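You operate a simulated robot arm through the tools that you are given. There is no shell and no other tool.

You are at the controls of a simulated robot arm. One attempt, no reset.

## Task
Press the leaf print down and roll the bubbles out with the black roller.
Fine: vacuum on while you press, at MID while you roll, off afterwards; the print stays on its board; roller back; mounter, clamps and the other prints stay. Set down upright: black roller. What is to be rubbed or washed off counts as gone when no trace of it is left.

Only the result counts: the job must be done as asked and must still hold three seconds after the hand-in. Knocking over, shifting, dropping, spilling or breaking anything else fails it.

## Robot
A 7-joint arm with a two-finger parallel gripper, fixed in place. Base frame: the origin is at the foot of the arm, x ahead of it, y to its left, z up; the work surface is at about z = 0.86. Lengths are in m, angles in degrees, forces in N, time in s.
With the tool pointing down near the work surface it reaches from about 0.1 to 0.64 m from the base axis. Its first joint turns from -66.0 to 66.0 degrees. Payload 1.57 kg.
The TCP is the grasp point between the finger pads, 0.03 m short of the fingertips. In the tool frame z runs along the fingers and y along their closing line. The gripper opens to 0.08 m. The fingers are 0.017 m wide and 0.012 m thick; the gripper's body (0.04 by 0.082 m) begins 0.08 m behind the TCP.
Orientation is that of the tool frame in the base frame, as [roll, pitch, yaw] about the fixed x, y, z axes, in that order (R = Rz(yaw) Ry(pitch) Rx(roll)). With the fingers straight down and closing along the base's y, the tool's x points along the base's -x, its y along +y and its z along -z.

## Interface
- The arm moves only by the tool play_rows. Its argument "rows" is text: rows parted by semicolons, each of 6 numbers parted by spaces: the shift along the base's x, y, z in m, then the turn, a rotation vector about the base's x, y, z in degrees. In form: tx ty tz ax ay az; .... A call has 1 to 20 rows; each row is the pose to reach, as a shift and turn from the pose commanded when the call began. "gripper" is the gripper command, from -1 (fully open) to 1 (shut), values between in proportion, set as the call begins (left out, the last holds). Each row takes 0.2 s and may step no farther than 0.05 m and 8.6 degrees from the row before; otherwise, or with a gripper value out of range, the whole call is refused. Where a pose cannot be reached the arm comes as near as it can. A force on the tool above 90 N (or 10 N above the force at the start of the call, whichever is more), or a blocked arm, ends the call early, and 0.2 s more pass. Each finger travels about 0.072 m/s and halts on what it meets, pressing with about 27 N; the grip force reading is that of the motor and also rises with nothing between the fingers. The clock runs only during rows and for 0.2 s after the last one: add rows that repeat a pose to give the fingers time. It gives the time, the measured TCP pose, the force on the tool (base axes), the opening and the grip force at its end, in the units of the frame above (readings bear some noise), with the torque about the TCP (base axes, N m) and any sound that the robot's microphone picked up, and new pictures: "views" is both (left out), scene, wrist or none.
- Cameras (640 x 400 px; columns grow to the right, rows downward): "scene" is fixed at [0.0607, 0.4696, 1.4203]; the picture's right is [-0.45, -0.89, 0.00], its down [-0.63, 0.32, -0.71] and it looks along [0.63, -0.32, -0.70] (base axes); focal length 247 px, centre (320, 200). "wrist" rides on the gripper at [0.072, -0.007, -0.122] in the tool frame; the picture's right is [0.09, 1.00, 0.00], its down [-0.84, 0.08, -0.54] and it looks along [-0.54, 0.05, 0.84] (tool axes); focal length 238 px, centre (320, 200). There is no depth. A picture from a camera that has moved, and an enlarged one, comes with that camera's place and axes in the base frame and with its lens. The place of the scene camera against the robot may be out by one fixed shift of up to 0.025 m in any direction.
- enlarge(camera, box): a new picture of the part [left, top, right, bottom] of that camera's present view, enlarged. No time passes.
- close_job(): hands the job in; it is judged then, once.

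Places have to be worked out from the pictures, the camera data and where the tool is seen. Open the gripper and draw the arm clear of the work before you hand the job in, unless the task says otherwise.

The tools are called after ">>>" by a JSON object that holds its "api" and its "payload". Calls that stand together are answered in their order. play_rows: Moves the arm, as the interface text tells. Its arguments: {"type":"object","properties":{"rows":{"type":"string"},"gripper":{"type":"number"},"views":{"type":"string","enum":["both","scene","wrist","none"]}},"required":["rows"]} The other tools are called the same way: enlarge (camera, box) takes an enlarged picture of a part of a camera's view; close_job () hands the job in.

At the start:

```text
time: 0.0
tcp_pos: [0.4196, -0.0557, 1.1884]
tool_rot: [179.9, 0.0, -179.8]
ft_force: [-0.1, -0.6, 0.9]
wrist_torque: [0.02, -0.01, -0.01]
width: 0.0799
grasp_force: 0.1
```

scene: 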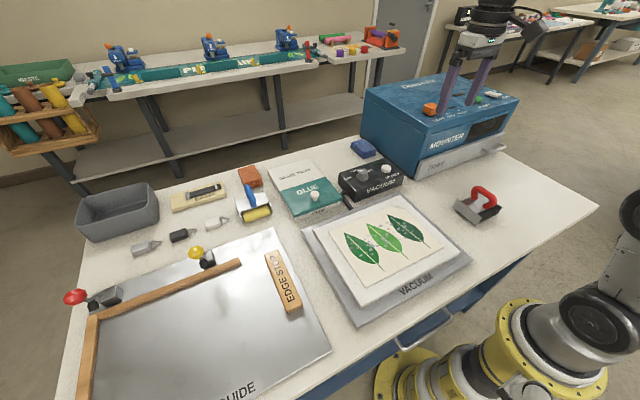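
wrist: 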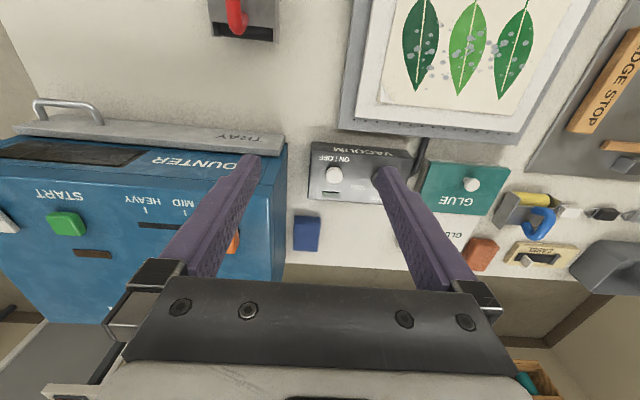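

I'll look more closely at the scene before moving: the vacuum box, rollers and print.

>>> {"api": "enlarge", "payload": {"camera": "scene", "box": [300, 130, 520, 300]}}

>>> {"api": "enlarge", "payload": {"camera": "scene", "box": [60, 130, 320, 300]}}

>>> {"api": "enlarge", "payload": {"camera": "wrist", "box": [290, 100, 450, 260]}}

>>> {"api": "enlarge", "payload": {"camera": "wrist", "box": [0, 100, 290, 300]}}

>>> {"api": "enlarge", "payload": {"camera": "wrist", "box": [180, 0, 640, 160]}}

>>> {"api": "enlarge", "payload": {"camera": "scene", "box": [350, 50, 530, 190]}}

```text
2.35 times, centred on (410, 215) of scene
camera zoom: at [0.0607, 0.4696, 1.4203], right [-0.45, -0.89, 0.0], down [-0.63, 0.32, -0.71], along [0.63, -0.32, -0.7], focal length 581 px, centre (108, 165)
```

zoom: 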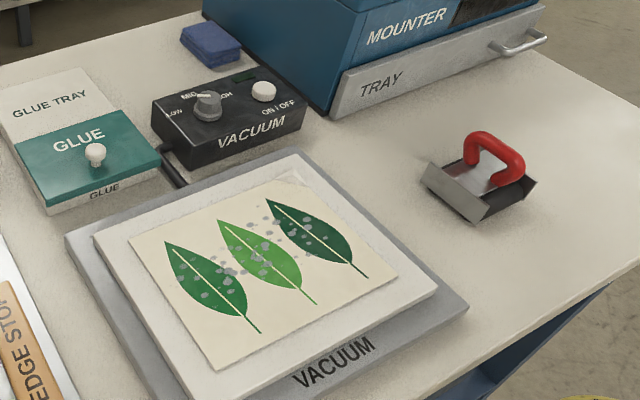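

```text
2.35 times, centred on (190, 215) of scene
camera zoom: at [0.0607, 0.4696, 1.4203], right [-0.45, -0.89, 0.0], down [-0.63, 0.32, -0.71], along [0.63, -0.32, -0.7], focal length 581 px, centre (626, 165)
```

zoom: 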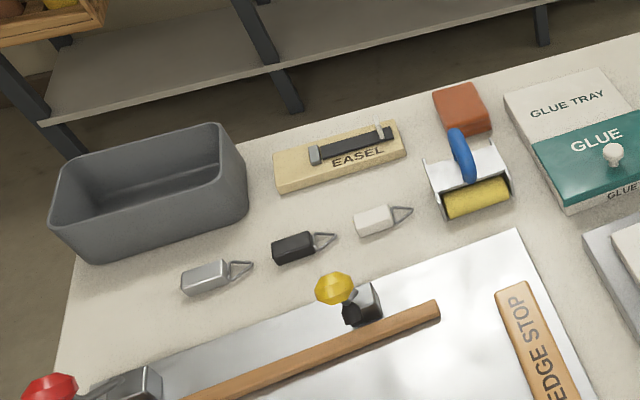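

```text
2.50 times, centred on (370, 180) of wrist
camera zoom: at [0.3483, -0.0628, 1.3102], right [-0.09, 1.0, 0.0], down [0.84, 0.08, 0.54], along [0.54, 0.05, -0.84], focal length 596 px, centre (195, 250)
```

zoom: 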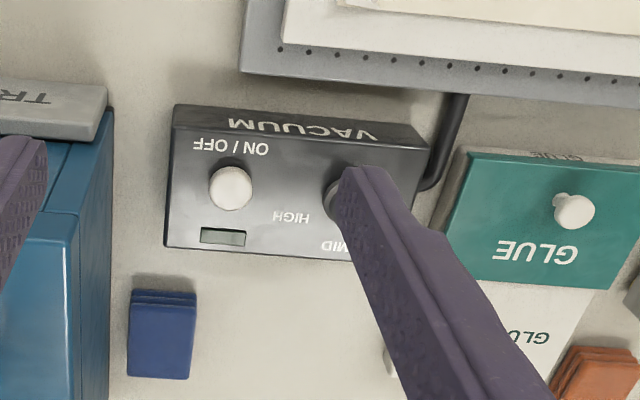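

```text
2.00 times, centred on (145, 200) of wrist
camera zoom: at [0.3483, -0.0628, 1.3102], right [-0.09, 1.0, 0.0], down [0.84, 0.08, 0.54], along [0.54, 0.05, -0.84], focal length 477 px, centre (670, 200)
```

zoom: 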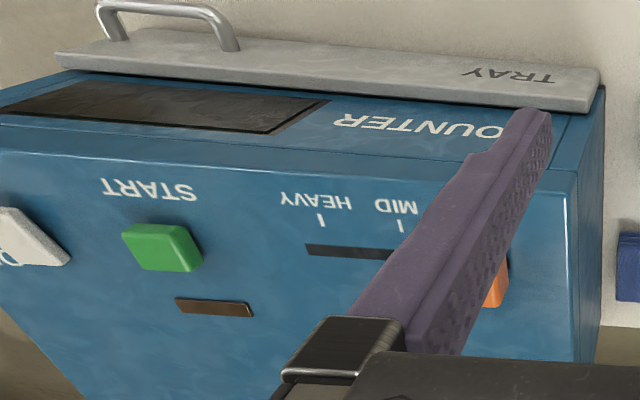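

```text
1.39 times, centred on (410, 80) of wrist
camera zoom: at [0.3483, -0.0628, 1.3102], right [-0.09, 1.0, 0.0], down [0.84, 0.08, 0.54], along [0.54, 0.05, -0.84], focal length 332 px, centre (195, 367)
```

zoom: 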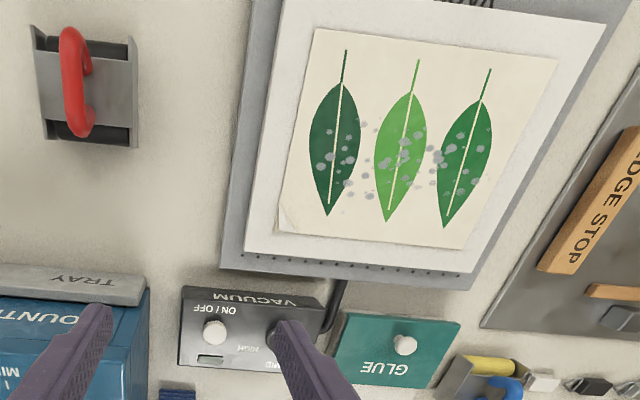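

```text
2.86 times, centred on (440, 120) of scene
camera zoom: at [0.0607, 0.4696, 1.4203], right [-0.45, -0.89, 0.0], down [-0.63, 0.32, -0.71], along [0.63, -0.32, -0.7], focal length 705 px, centre (-23, 429)
```

zoom: 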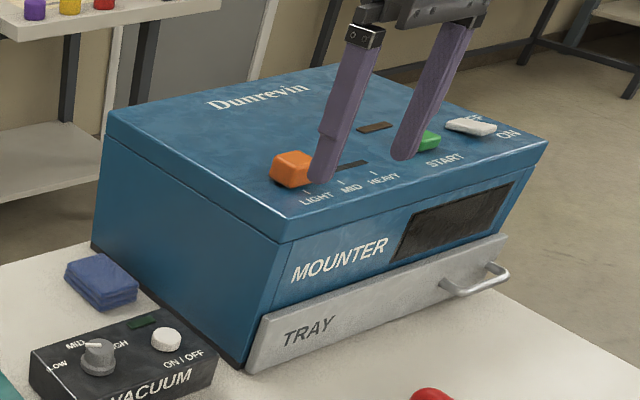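

I'll look at the red-handled (black) roller and yellow roller at higher zoom to understand their geometry, as well as the vacuum box's knob.

>>> {"api": "enlarge", "payload": {"camera": "scene", "box": [445, 175, 515, 230]}}

>>> {"api": "enlarge", "payload": {"camera": "scene", "box": [225, 175, 285, 225]}}

>>> {"api": "enlarge", "payload": {"camera": "scene", "box": [335, 145, 415, 205]}}

>>> {"api": "enlarge", "payload": {"camera": "wrist", "box": [190, 0, 290, 60]}}

>>> {"api": "enlarge", "payload": {"camera": "wrist", "box": [340, 0, 600, 150]}}

>>> {"api": "enlarge", "payload": {"camera": "scene", "box": [300, 190, 480, 330]}}

```text
7.27 times, centred on (480, 202) of scene
camera zoom: at [0.0607, 0.4696, 1.4203], right [-0.45, -0.89, 0.0], down [-0.63, 0.32, -0.71], along [0.63, -0.32, -0.7], focal length 1794 px, centre (-844, 182)
```

zoom: 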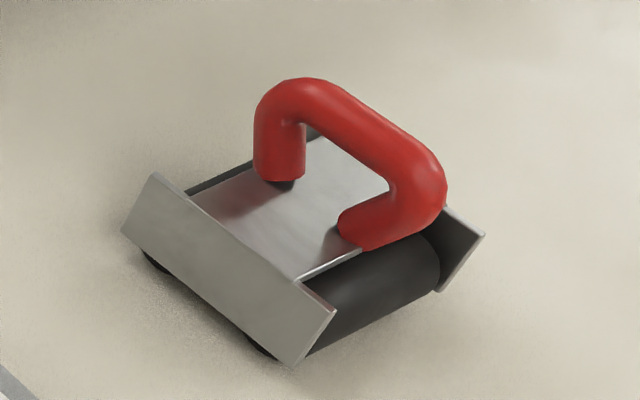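

```text
8.00 times, centred on (255, 200) of scene
camera zoom: at [0.0607, 0.4696, 1.4203], right [-0.45, -0.89, 0.0], down [-0.63, 0.32, -0.71], along [0.63, -0.32, -0.7], focal length 1974 px, centre (840, 200)
```

zoom: 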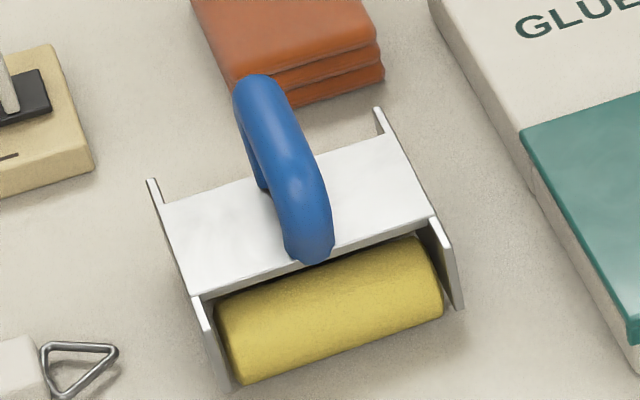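

```text
6.67 times, centred on (375, 175) of scene
camera zoom: at [0.0607, 0.4696, 1.4203], right [-0.45, -0.89, 0.0], down [-0.63, 0.32, -0.71], along [0.63, -0.32, -0.7], focal length 1645 px, centre (-47, 367)
```

zoom: 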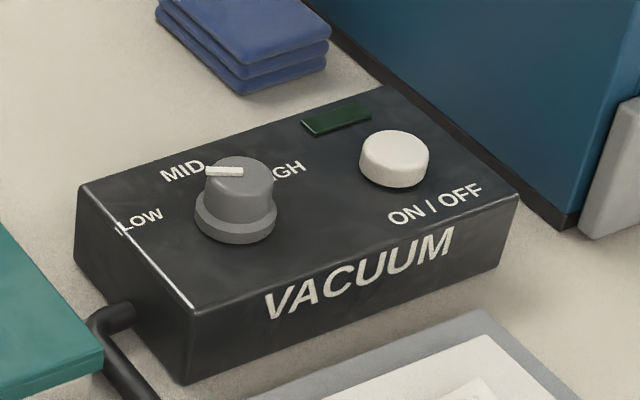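

```text
6.40 times, centred on (240, 30) of wrist
camera zoom: at [0.3483, -0.0628, 1.3102], right [-0.09, 1.0, 0.0], down [0.84, 0.08, 0.54], along [0.54, 0.05, -0.84], focal length 1525 px, centre (832, 1288)
```

zoom: 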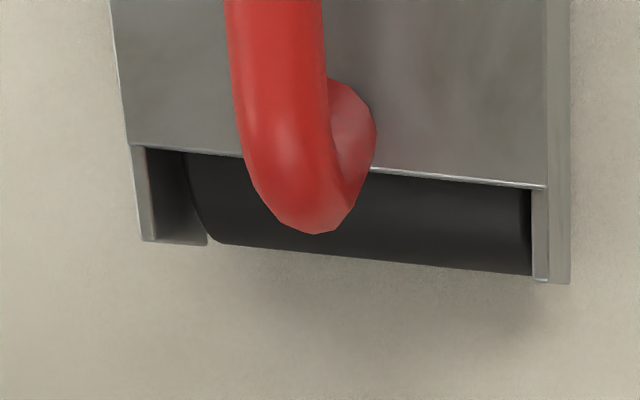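

```text
2.46 times, centred on (470, 75) of wrist
camera zoom: at [0.3483, -0.0628, 1.3102], right [-0.09, 1.0, 0.0], down [0.84, 0.08, 0.54], along [0.54, 0.05, -0.84], focal length 587 px, centre (-49, 508)
```

zoom: 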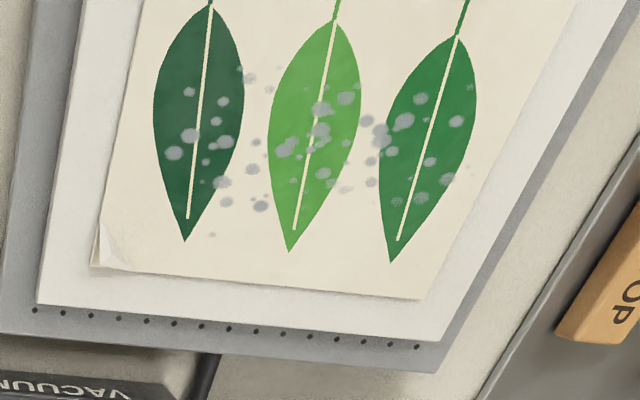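

```text
2.86 times, centred on (390, 260) of scene
camera zoom: at [0.0607, 0.4696, 1.4203], right [-0.45, -0.89, 0.0], down [-0.63, 0.32, -0.71], along [0.63, -0.32, -0.7], focal length 705 px, centre (120, 29)
```

zoom: 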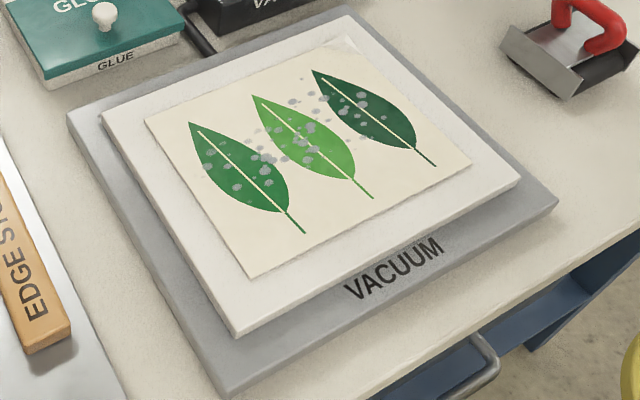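

The black roller is the red‑handled one at about (0.305, -0.175), with its axle along y. The vacuum box is near (0.545, 0.02), and its knob seems to point at LOW. I'll move above the box for a closer wrist view.

>>> {"api": "play_rows", "payload": {"rows": "0.03 0.02 -0.02 0 0 0; 0.06 0.04 -0.04 0 0 0; 0.09 0.06 -0.06 0 0 0; 0.12 0.08 -0.08 0 0 0; 0.13 0.085 -0.09 0 0 0; 0.13 0.085 -0.09 0 0 0", "gripper": -1}}

```text
time: 1.4
tcp_pos: [0.5503, 0.0289, 1.0989]
tool_rot: [-179.9, -0.1, -179.8]
ft_force: [0.0, -0.7, -0.3]
wrist_torque: [0.01, 0.01, -0.02]
width: 0.08
grasp_force: 0.1
camera wrist: at [0.4786, 0.0232, 1.2204], right [-0.09, 1.0, 0.0], down [0.84, 0.08, 0.54], along [0.54, 0.05, -0.84], focal length 238 px, centre (320, 200)
```

scene: 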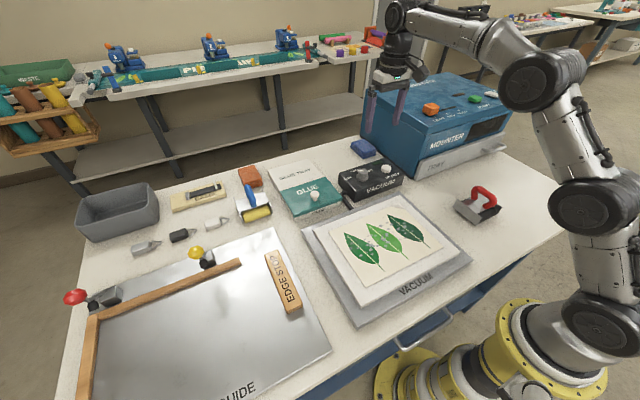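
wrist: 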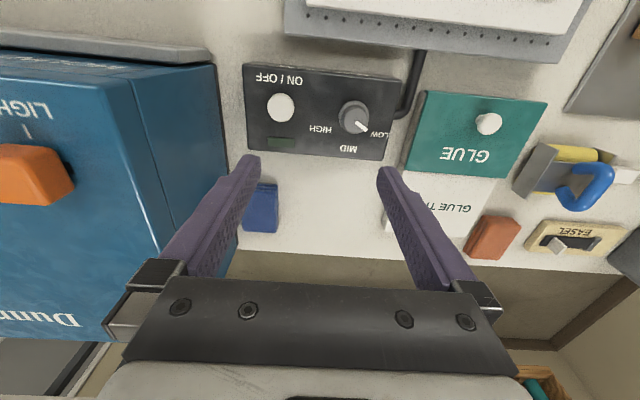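

>>> {"api": "enlarge", "payload": {"camera": "wrist", "box": [240, 50, 420, 165]}}

>>> {"api": "enlarge", "payload": {"camera": "wrist", "box": [325, 80, 405, 160]}}

```text
3.48 times, centred on (330, 108) of wrist
camera zoom: at [0.4786, 0.0232, 1.2204], right [-0.09, 1.0, 0.0], down [0.84, 0.08, 0.54], along [0.54, 0.05, -0.84], focal length 829 px, centre (285, 522)
```

zoom: 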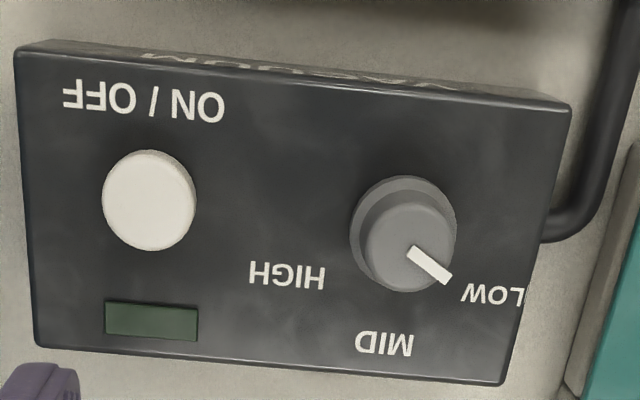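

```text
5.00 times, centred on (365, 120) of wrist
camera zoom: at [0.4786, 0.0232, 1.2204], right [-0.09, 1.0, 0.0], down [0.84, 0.08, 0.54], along [0.54, 0.05, -0.84], focal length 1192 px, centre (95, 600)
```

zoom: 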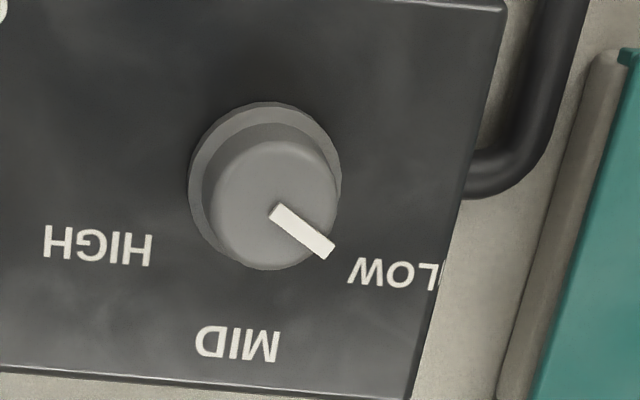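

The knob points to LOW, 60° round from MID, and MID lies straight along +x from the knob. The knob axis is near (0.549, 0.073) and the ON/OFF button near (0.544, -0.019), top about z 0.918. I'll move above the knob with the gripper pre-turned +30° and part closed, and look again.

>>> {"api": "play_rows", "payload": {"rows": "0 0.011 -0.02 0 0 7.5; 0 0.022 -0.04 0 0 15; 0 0.033 -0.06 0 0 22.5; -0.001 0.044 -0.079 0 0 30; -0.001 0.044 -0.079 0 0 30; -0.001 0.044 -0.079 0 0 30", "gripper": -0.375}}

```text
time: 2.8
tcp_pos: [0.5489, 0.0738, 1.0209]
tool_rot: [179.9, 0.0, -149.8]
ft_force: [0.3, 0.7, -0.5]
wrist_torque: [0.01, 0.0, 0.0]
width: 0.0548
grasp_force: 0.1
camera wrist: at [0.49, 0.0316, 1.1419], right [-0.58, 0.82, 0.0], down [0.69, 0.49, 0.54], along [0.44, 0.31, -0.84], focal length 238 px, centre (320, 200)
```

scene: 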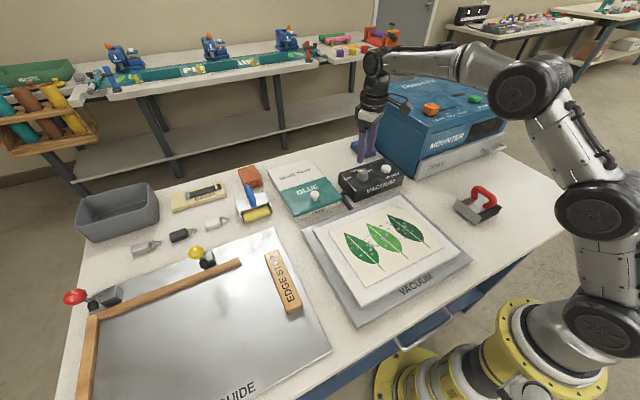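
wrist: 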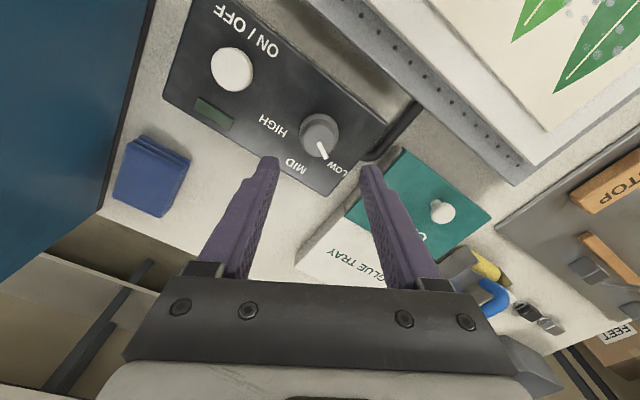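

>>> {"api": "enlarge", "payload": {"camera": "wrist", "box": [260, 90, 390, 190]}}

>>> {"api": "enlarge", "payload": {"camera": "scene", "box": [330, 130, 420, 210]}}

```text
4.00 times, centred on (325, 140) of wrist
camera zoom: at [0.49, 0.0316, 1.1419], right [-0.58, 0.82, 0.0], down [0.69, 0.49, 0.54], along [0.44, 0.31, -0.84], focal length 953 px, centre (300, 440)
```

zoom: 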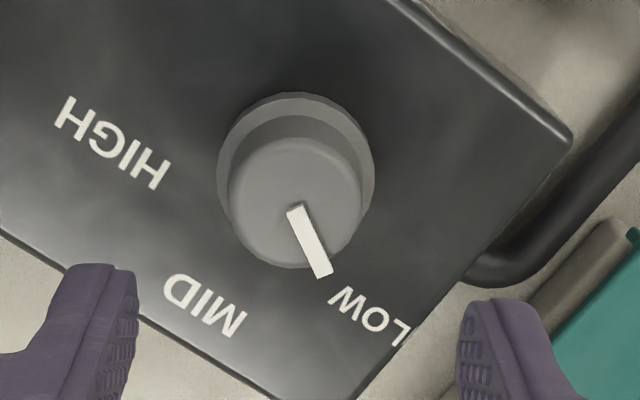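

```text
5.00 times, centred on (375, 170) of scene
camera zoom: at [0.0607, 0.4696, 1.4203], right [-0.45, -0.89, 0.0], down [-0.63, 0.32, -0.71], along [0.63, -0.32, -0.7], focal length 1234 px, centre (45, 350)
```

zoom: 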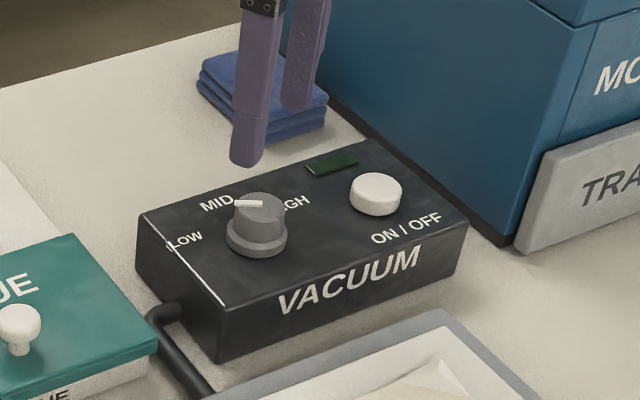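

The knob top is at about z 0.930 with its axis at (0.549, 0.0725). I'll lower the fingertips to z about 0.917 around the upper part of the knob.

>>> {"api": "play_rows", "payload": {"rows": "0 -0.0005 -0.025 0 0 0; 0 -0.001 -0.05 0 0 0; 0 -0.001 -0.065 0 0 0; 0 -0.001 -0.074 0 0 0; 0 -0.001 -0.074 0 0 0", "gripper": -0.375}}

```text
time: 4.0
tcp_pos: [0.5481, 0.0721, 0.9471]
tool_rot: [-180.0, 0.0, -149.9]
ft_force: [0.9, 1.2, 0.5]
wrist_torque: [0.01, 0.01, -0.03]
width: 0.0548
grasp_force: 0.2
camera wrist: at [0.49, 0.0303, 1.0683], right [-0.58, 0.82, 0.0], down [0.69, 0.49, 0.54], along [0.44, 0.31, -0.84], focal length 238 px, centre (320, 200)
```

scene: 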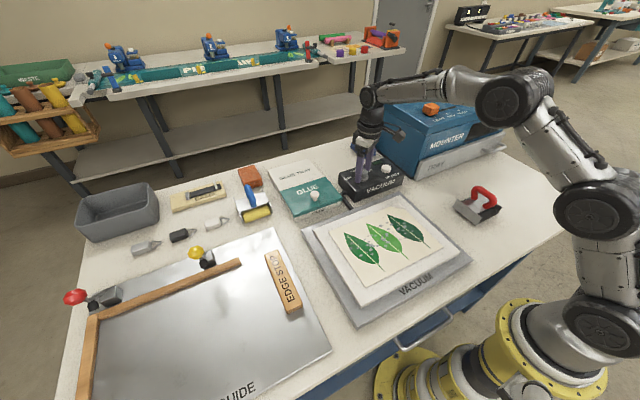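
wrist: 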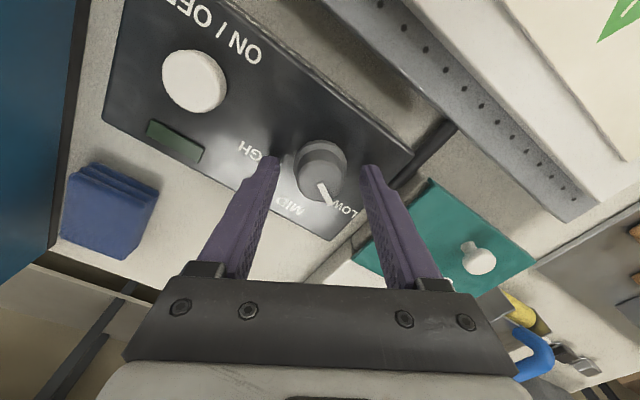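

>>> {"api": "enlarge", "payload": {"camera": "scene", "box": [335, 130, 415, 210]}}

>>> {"api": "enlarge", "payload": {"camera": "wrist", "box": [240, 120, 400, 220]}}

```text
5.00 times, centred on (375, 170) of scene
camera zoom: at [0.0607, 0.4696, 1.4203], right [-0.45, -0.89, 0.0], down [-0.63, 0.32, -0.71], along [0.63, -0.32, -0.7], focal length 1234 px, centre (45, 350)
```

zoom: 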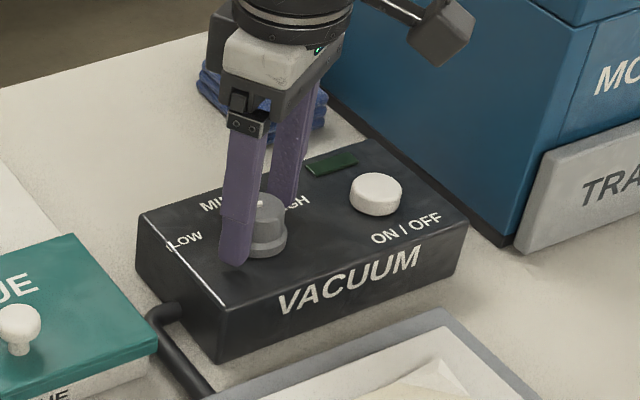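

```text
4.00 times, centred on (320, 170) of wrist
camera zoom: at [0.49, 0.0303, 1.0683], right [-0.58, 0.82, 0.0], down [0.69, 0.49, 0.54], along [0.44, 0.31, -0.84], focal length 953 px, centre (320, 320)
```

zoom: 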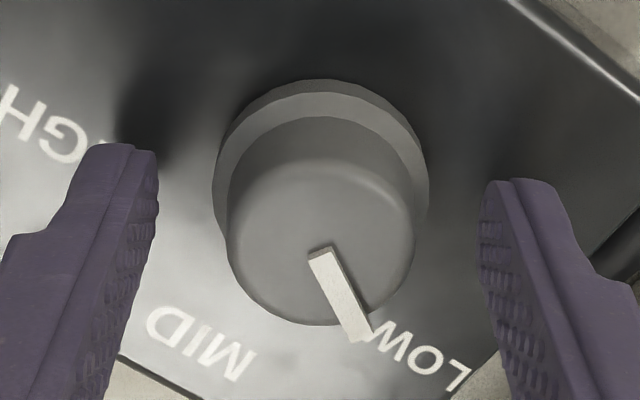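

The fingers straddle the knob and are well centred. Now I close on it.

>>> {"api": "play_rows", "payload": {"rows": "0 0 0 0 0 0; 0 0 0 0 0 0; 0 0 0 0 0 0", "gripper": 1}}

```text
time: 4.8
tcp_pos: [0.5473, 0.0713, 0.9468]
tool_rot: [-180.0, 0.0, -149.9]
ft_force: [-0.3, -0.3, -1.8]
wrist_torque: [0.03, -0.12, -0.02]
width: 0.0356
grasp_force: 42.7
camera wrist: at [0.49, 0.0303, 1.0684], right [-0.58, 0.82, 0.0], down [0.69, 0.49, 0.54], along [0.44, 0.31, -0.84], focal length 238 px, centre (320, 200)
```

scene: 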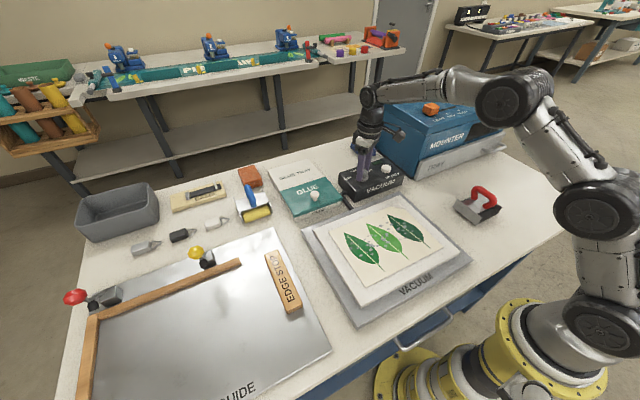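
wrist: 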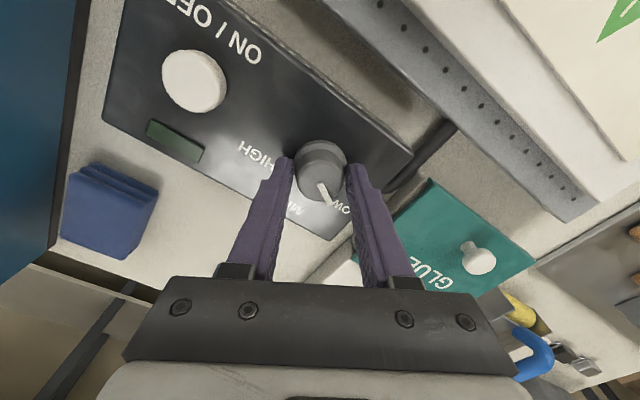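

The knob is gripped (35.6 mm). Now I turn it -60° about z, from LOW to MID.

>>> {"api": "play_rows", "payload": {"rows": "0 0 0 0 0 -6; 0 0 0 0 0 -12; 0 0 0 0 0 -18; 0 0 0 0 0 -24; 0 0 0 0 0 -30; 0 0 0 0 0 -36; 0 0 0 0 0 -42; 0 0 0 0 0 -48; 0 0 0 0 0 -54; 0 0 0 0 0 -60; 0 0 0 0 0 -60; 0 0 0 0 0 -60", "gripper": 1}}

```text
time: 7.4
tcp_pos: [0.5482, 0.0727, 0.9474]
tool_rot: [-180.0, 0.0, 149.9]
ft_force: [-9.7, -1.1, 15.9]
wrist_torque: [0.33, 0.94, 0.0]
width: 0.0356
grasp_force: 42.0
camera wrist: at [0.4832, 0.102, 1.0684], right [0.42, 0.91, 0.0], down [0.76, -0.35, 0.54], along [0.49, -0.23, -0.84], focal length 238 px, centre (320, 200)
```

scene: 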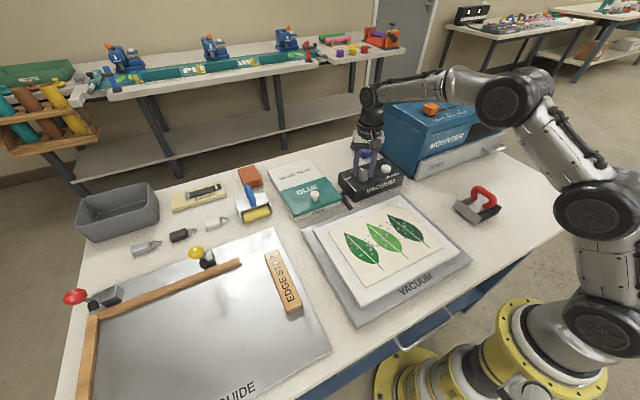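
wrist: 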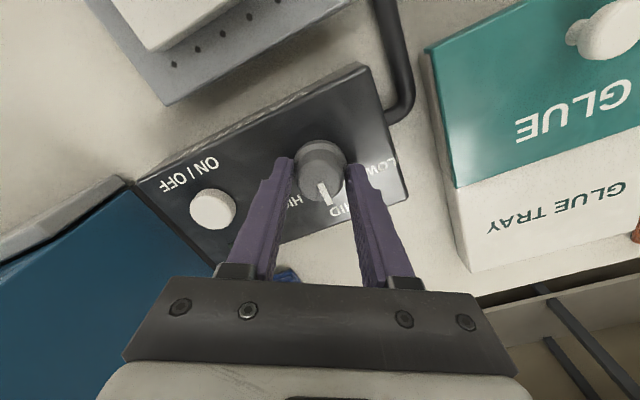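

The knob turned with the gripper. I open the fingers to the earlier width and check where the pointer rests.

>>> {"api": "play_rows", "payload": {"rows": "0 0 0 0 0 0; 0 0 0 0 0 0; 0 0 0.02 0 0 0; 0 0 0.05 0 0 0; 0 0 0.08 0 0 0; 0 0 0.08 0 0 0", "gripper": -0.375}}

>>> {"api": "enlarge", "payload": {"camera": "scene", "box": [335, 130, 415, 210]}}

>>> {"api": "enlarge", "payload": {"camera": "wrist", "box": [170, 80, 410, 230]}}

```text
time: 8.8
tcp_pos: [0.5474, 0.0729, 1.0275]
tool_rot: [-180.0, 0.1, 150.1]
ft_force: [0.0, -0.5, -0.6]
wrist_torque: [0.01, -0.02, 0.01]
width: 0.0551
grasp_force: 0.1
camera wrist: at [0.4827, 0.1031, 1.1487], right [0.42, 0.91, 0.0], down [0.76, -0.35, 0.54], along [0.49, -0.23, -0.84], focal length 238 px, centre (320, 200)
```

scene: 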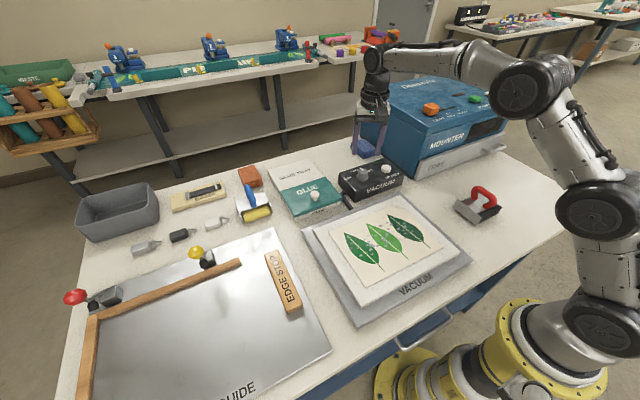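
wrist: 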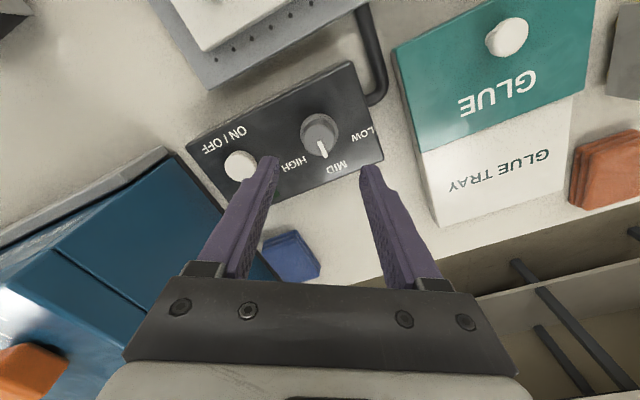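

```text
5.00 times, centred on (375, 170) of scene
camera zoom: at [0.0607, 0.4696, 1.4203], right [-0.45, -0.89, 0.0], down [-0.63, 0.32, -0.71], along [0.63, -0.32, -0.7], focal length 1234 px, centre (45, 350)
```

zoom: 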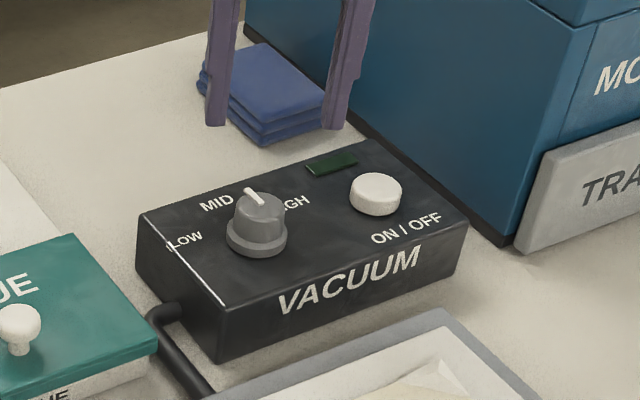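

```text
2.67 times, centred on (290, 155) of wrist
camera zoom: at [0.4827, 0.1031, 1.1487], right [0.42, 0.91, 0.0], down [0.76, -0.35, 0.54], along [0.49, -0.23, -0.84], focal length 636 px, centre (400, 320)
```

zoom: 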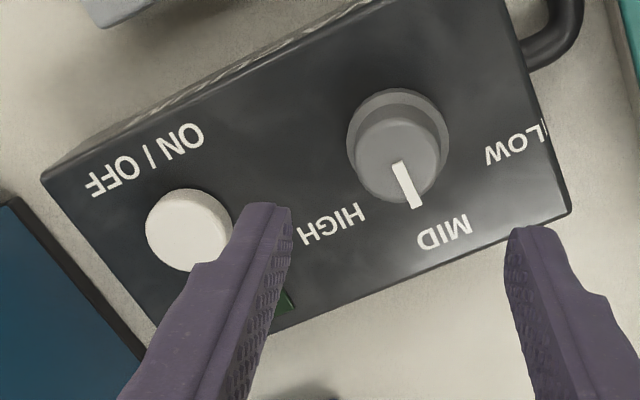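

The pointer now rests on MID and the box hasn't moved. Next I close the fingers, turn back to straight and go above the ON/OFF button.

>>> {"api": "play_rows", "payload": {"rows": "-0.001 -0.023 0 0 0 7.5; -0.002 -0.046 0 0 0 15; -0.003 -0.069 -0.01 0 0 22.5; -0.0034 -0.0915 -0.03 0 0 30; -0.0034 -0.0915 -0.0475 0 0 30; -0.0034 -0.0915 -0.0475 0 0 30", "gripper": 1}}

>>> {"api": "enlarge", "payload": {"camera": "scene", "box": [335, 130, 415, 210]}}

>>> {"api": "enlarge", "payload": {"camera": "wrist", "box": [220, 80, 420, 220]}}

```text
time: 10.2
tcp_pos: [0.5457, -0.0194, 0.9778]
tool_rot: [180.0, -0.1, -180.0]
ft_force: [-0.3, -0.7, 0.0]
wrist_torque: [0.0, -0.01, -0.01]
width: 0.0
grasp_force: 20.7
camera wrist: at [0.4738, -0.0266, 1.0996], right [-0.09, 1.0, 0.0], down [0.84, 0.08, 0.54], along [0.54, 0.05, -0.84], focal length 238 px, centre (320, 200)
```

scene: 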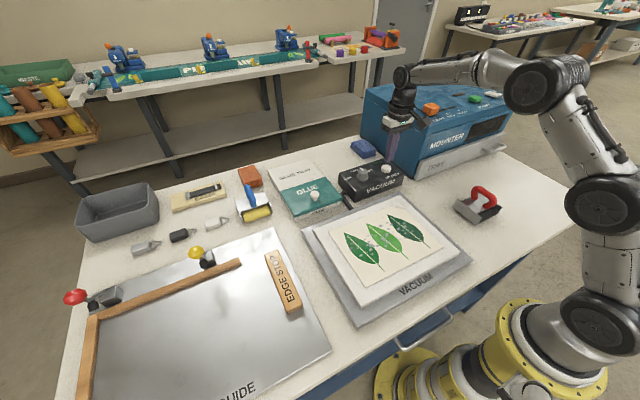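
wrist: 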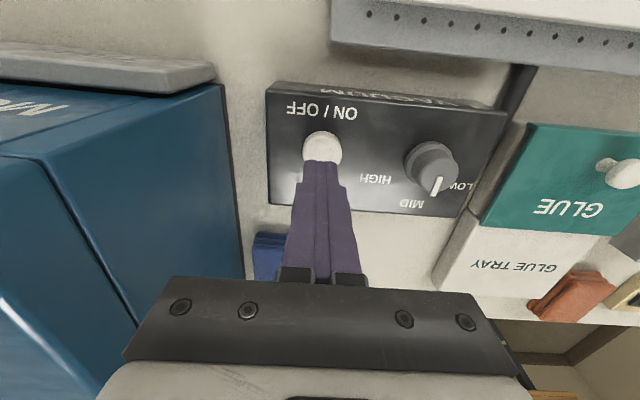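

```text
5.00 times, centred on (375, 170) of scene
camera zoom: at [0.0607, 0.4696, 1.4203], right [-0.45, -0.89, 0.0], down [-0.63, 0.32, -0.71], along [0.63, -0.32, -0.7], focal length 1234 px, centre (45, 350)
```

zoom: 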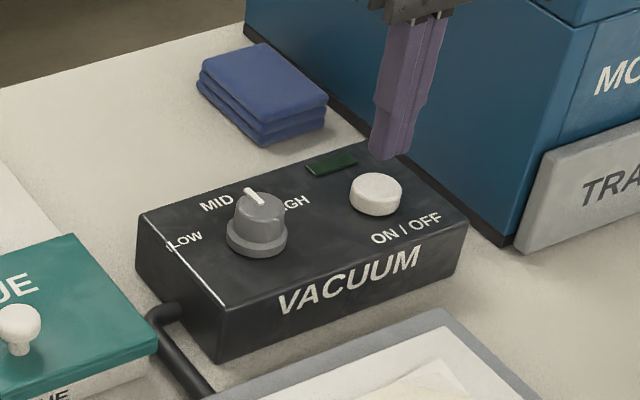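

```text
2.86 times, centred on (320, 150) of wrist
camera zoom: at [0.4738, -0.0266, 1.0996], right [-0.09, 1.0, 0.0], down [0.84, 0.08, 0.54], along [0.54, 0.05, -0.84], focal length 681 px, centre (320, 343)
```

zoom: 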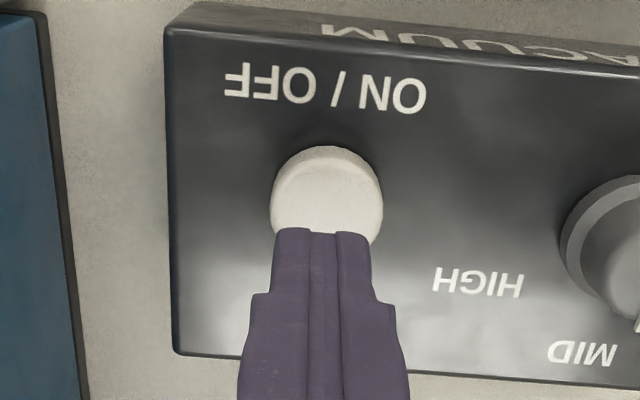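

The button centre checks out at (0.5425, -0.0185). I'll lower to just above it, then press slowly.

>>> {"api": "play_rows", "payload": {"rows": "-0.003 0.001 -0.012 0 0 0; -0.003 0.001 -0.024 0 0 0; -0.003 0.001 -0.028 0 0 0; -0.003 0.001 -0.030 0 0 0; -0.003 0.001 -0.032 0 0 0; -0.003 0.001 -0.032 0 0 0", "gripper": 1, "views": "scene"}}

>>> {"api": "enlarge", "payload": {"camera": "scene", "box": [335, 130, 415, 210]}}

```text
time: 11.6
tcp_pos: [0.5415, -0.0178, 0.9474]
tool_rot: [-180.0, 0.0, -179.9]
ft_force: [1.2, -0.9, 5.6]
wrist_torque: [-0.01, -0.01, -0.01]
width: 0.0
grasp_force: 21.6
heard: click
```

scene: 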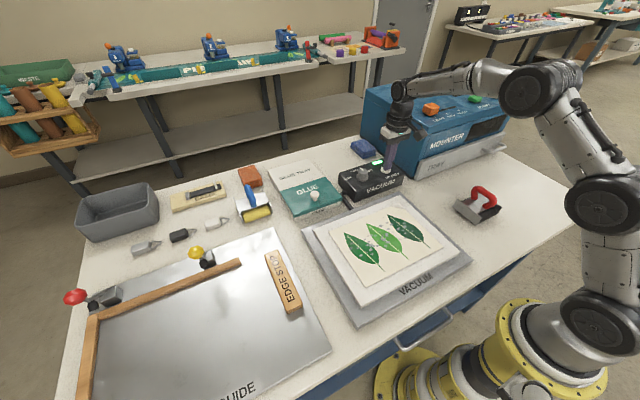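

```text
5.00 times, centred on (375, 170) of scene
camera zoom: at [0.0607, 0.4696, 1.4203], right [-0.45, -0.89, 0.0], down [-0.63, 0.32, -0.71], along [0.63, -0.32, -0.7], focal length 1234 px, centre (45, 350)
```

zoom: 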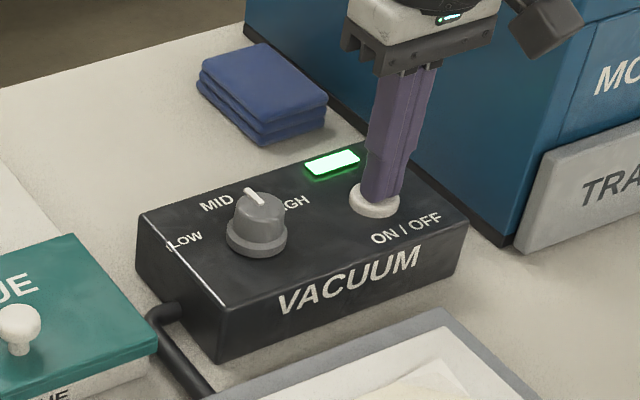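

A click was heard and the lamp lit green, so the vacuum is on. I lift off straight up and check that it stays on.

>>> {"api": "play_rows", "payload": {"rows": "0 0 0.03 0 0 0; 0 0 0.07 0 0 0; 0 0 0.11 0 0 0; -0.03 -0.02 0.14 0 0 0; -0.07 -0.05 0.14 0 0 0; -0.11 -0.08 0.14 0 0 0; -0.15 -0.11 0.13 0 0 0; -0.19 -0.14 0.12 0 0 0; -0.22 -0.157 0.11 0 0 0; -0.235 -0.157 0.10 0 0 0; -0.235 -0.157 0.10 0 0 0", "gripper": -1}}

>>> {"api": "enlarge", "payload": {"camera": "scene", "box": [335, 130, 415, 210]}}

>>> {"api": "enlarge", "payload": {"camera": "wrist", "box": [220, 60, 420, 200]}}

```text
refused: row 7 steps farther than a row can; nothing moved
```

```text
5.00 times, centred on (375, 170) of scene
camera zoom: at [0.0607, 0.4696, 1.4203], right [-0.45, -0.89, 0.0], down [-0.63, 0.32, -0.71], along [0.63, -0.32, -0.7], focal length 1234 px, centre (45, 350)
```

zoom: 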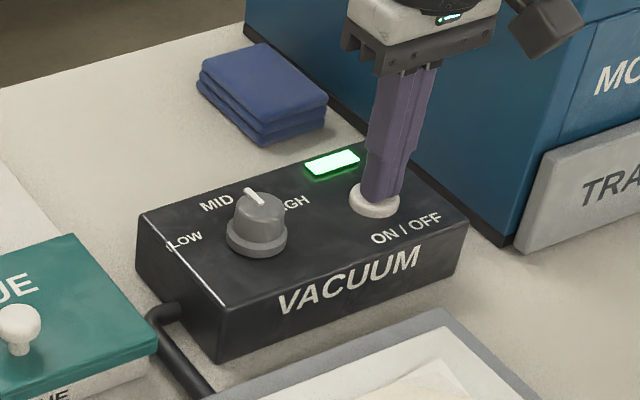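

```text
2.86 times, centred on (320, 130) of wrist
camera zoom: at [0.4708, -0.0249, 1.0683], right [-0.09, 1.0, 0.0], down [0.84, 0.08, 0.54], along [0.54, 0.05, -0.84], focal length 681 px, centre (320, 400)
```

zoom: 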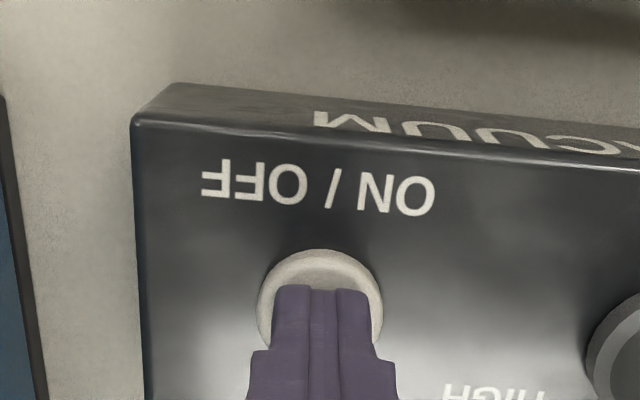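

One row's step was too long, so nothing moved. I'll lift straight up with the fingers still shut, then go across in smaller steps.

>>> {"api": "play_rows", "payload": {"rows": "0 0 0.03 0 0 0; 0 0 0.07 0 0 0; 0 0 0.11 0 0 0; -0.02 -0.02 0.14 0 0 0; -0.05 -0.045 0.14 0 0 0; -0.08 -0.07 0.14 0 0 0; -0.11 -0.095 0.14 0 0 0; -0.14 -0.12 0.13 0 0 0; -0.17 -0.14 0.12 0 0 0; -0.20 -0.157 0.11 0 0 0; -0.235 -0.157 0.10 0 0 0; -0.235 -0.157 0.10 0 0 0", "gripper": 1}}

>>> {"api": "enlarge", "payload": {"camera": "scene", "box": [335, 130, 415, 210]}}

>>> {"api": "enlarge", "payload": {"camera": "wrist", "box": [220, 60, 420, 200]}}

```text
time: 14.2
tcp_pos: [0.3059, -0.173, 1.047]
tool_rot: [179.9, -0.1, -179.8]
ft_force: [0.3, -0.4, 0.1]
wrist_torque: [-0.02, 0.0, -0.03]
width: 0.0
grasp_force: 21.5
camera wrist: at [0.2345, -0.1816, 1.1676], right [-0.09, 1.0, 0.0], down [0.84, 0.08, 0.54], along [0.54, 0.05, -0.84], focal length 238 px, centre (320, 200)
```

scene: 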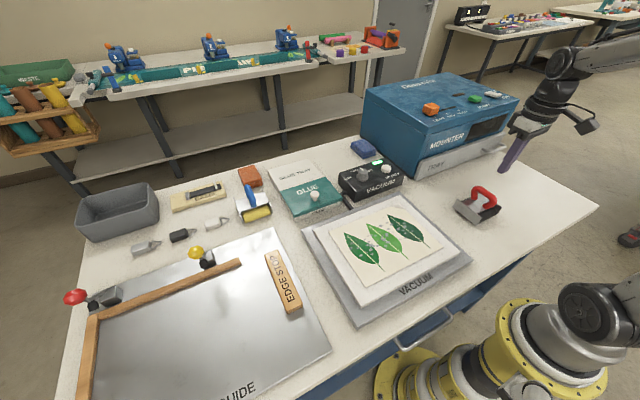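
wrist: 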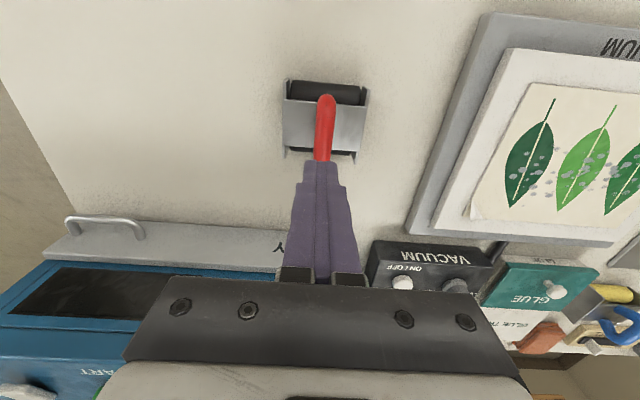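

```text
5.00 times, centred on (375, 170) of scene
camera zoom: at [0.0607, 0.4696, 1.4203], right [-0.45, -0.89, 0.0], down [-0.63, 0.32, -0.71], along [0.63, -0.32, -0.7], focal length 1234 px, centre (45, 350)
```

zoom: 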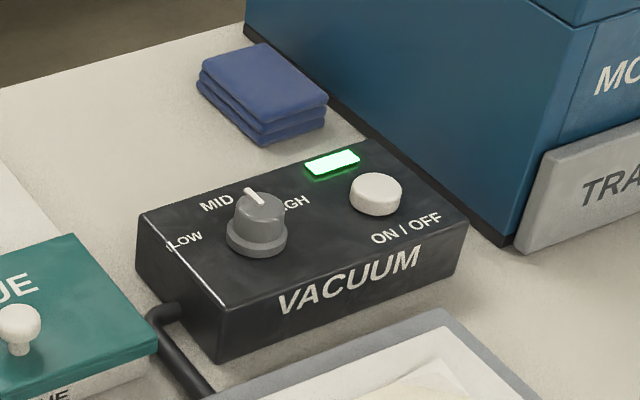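

```text
2.86 times, centred on (320, 130) of wrist
camera zoom: at [0.2345, -0.1816, 1.1676], right [-0.09, 1.0, 0.0], down [0.84, 0.08, 0.54], along [0.54, 0.05, -0.84], focal length 681 px, centre (320, 400)
```

zoom: 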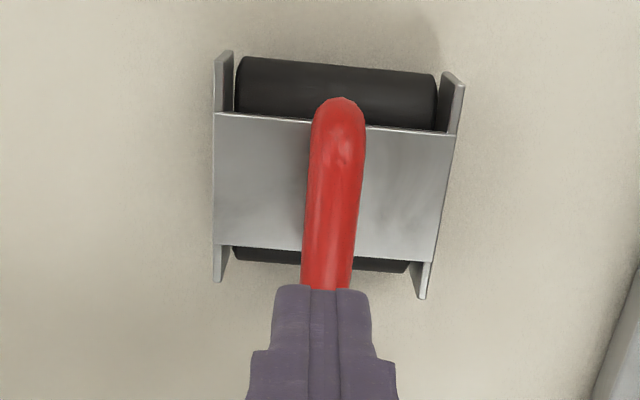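

The vacuum lamp stays lit and the knob is on MID. The roller's handle bar runs along x at y ≈ -0.171, with its centre near x 0.307 and bar height about 0.947; the top plate is at about 0.908. I'll part-open the gripper and come down above the handle.

>>> {"api": "play_rows", "payload": {"rows": "0.001 0.002 -0.01 0 0 0; 0.001 0.002 -0.025 0 0 0; 0.001 0.002 -0.04 0 0 0; 0.001 0.002 -0.04 0 0 0", "gripper": 0}}

>>> {"api": "enlarge", "payload": {"camera": "scene", "box": [440, 140, 560, 230]}}

>>> {"api": "enlarge", "payload": {"camera": "wrist", "box": [220, 60, 420, 200]}}

```text
time: 15.2
tcp_pos: [0.3077, -0.1728, 1.0054]
tool_rot: [179.9, 0.1, -179.9]
ft_force: [0.0, -0.2, 0.4]
wrist_torque: [-0.02, 0.04, 0.0]
width: 0.0401
grasp_force: 0.0
camera wrist: at [0.2362, -0.1798, 1.1266], right [-0.09, 1.0, 0.0], down [0.84, 0.08, 0.54], along [0.54, 0.05, -0.84], focal length 238 px, centre (320, 200)
```

scene: 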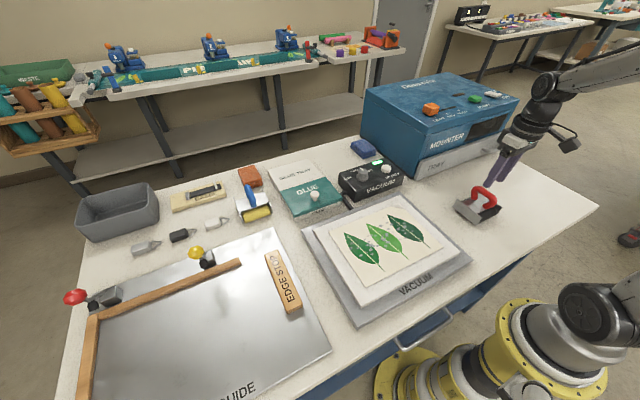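
wrist: 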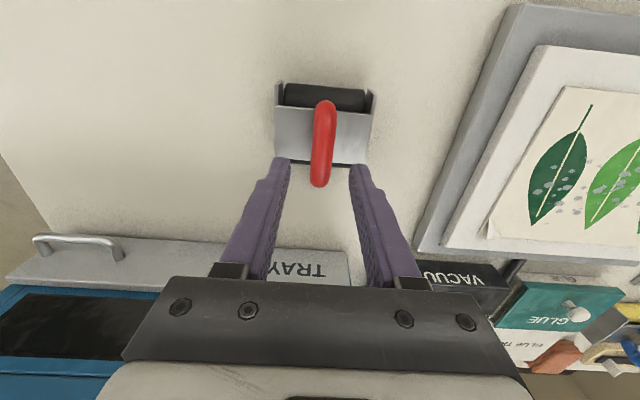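

```text
4.44 times, centred on (500, 185) of scene
camera zoom: at [0.0607, 0.4696, 1.4203], right [-0.45, -0.89, 0.0], down [-0.63, 0.32, -0.71], along [0.63, -0.32, -0.7], focal length 1097 px, centre (-480, 267)
```

zoom: 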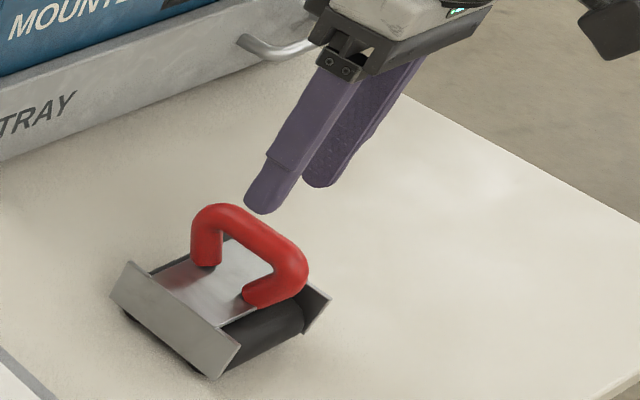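

```text
2.86 times, centred on (320, 130) of wrist
camera zoom: at [0.2362, -0.1798, 1.1266], right [-0.09, 1.0, 0.0], down [0.84, 0.08, 0.54], along [0.54, 0.05, -0.84], focal length 681 px, centre (320, 400)
```

zoom: 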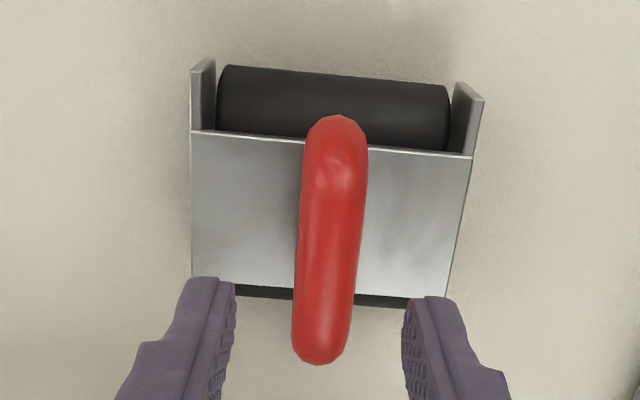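

The handle is centred between the fingers. I lower to TCP z ≈ 0.944, so the tips end just above the roller's top plate.

>>> {"api": "play_rows", "payload": {"rows": "-0.002 0.001 -0.02 0 0 0; -0.002 0.001 -0.04 0 0 0; -0.002 0.001 -0.052 0 0 0; -0.002 0.001 -0.0615 0 0 0; -0.002 0.001 -0.0615 0 0 0", "gripper": 0}}

>>> {"api": "enlarge", "payload": {"camera": "scene", "box": [440, 140, 560, 230]}}

>>> {"api": "enlarge", "payload": {"camera": "wrist", "box": [220, 60, 420, 200]}}

```text
time: 16.4
tcp_pos: [0.3058, -0.1717, 0.9458]
tool_rot: [-179.9, 0.0, -179.9]
ft_force: [0.2, 0.2, -0.1]
wrist_torque: [-0.01, 0.0, -0.03]
width: 0.0398
grasp_force: 0.0
camera wrist: at [0.2347, -0.1785, 1.066], right [-0.09, 1.0, 0.0], down [0.84, 0.08, 0.54], along [0.54, 0.05, -0.84], focal length 238 px, centre (320, 200)
```

scene: 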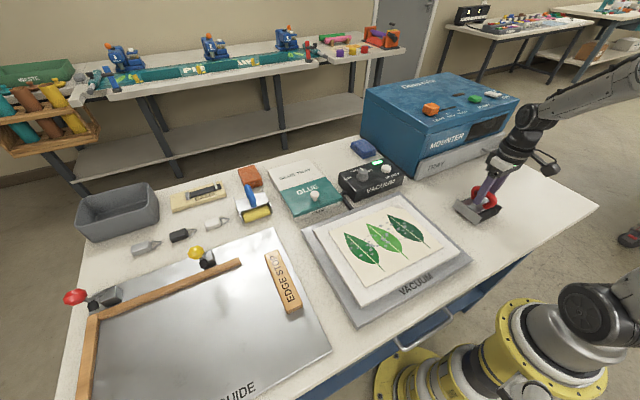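
wrist: 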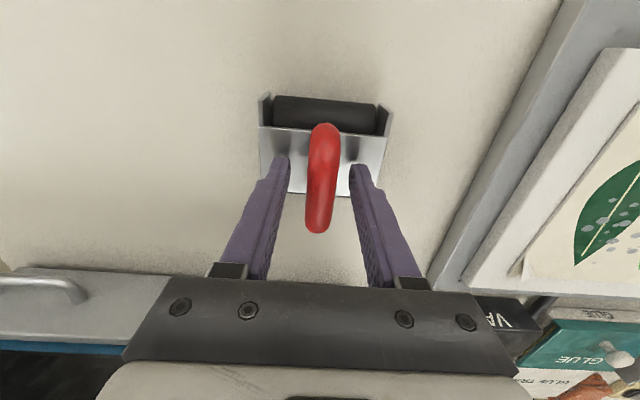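

```text
4.44 times, centred on (500, 185) of scene
camera zoom: at [0.0607, 0.4696, 1.4203], right [-0.45, -0.89, 0.0], down [-0.63, 0.32, -0.71], along [0.63, -0.32, -0.7], focal length 1097 px, centre (-480, 267)
```

zoom: 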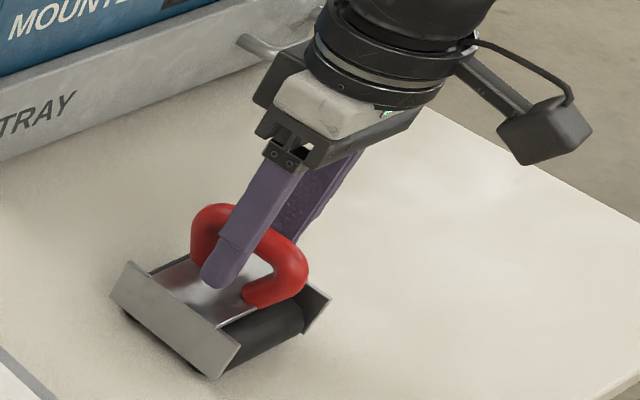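

```text
2.86 times, centred on (320, 130) of wrist
camera zoom: at [0.2347, -0.1785, 1.066], right [-0.09, 1.0, 0.0], down [0.84, 0.08, 0.54], along [0.54, 0.05, -0.84], focal length 681 px, centre (320, 400)
```

zoom: 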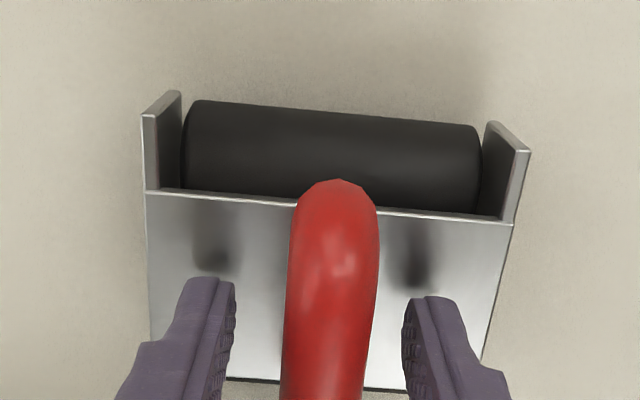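

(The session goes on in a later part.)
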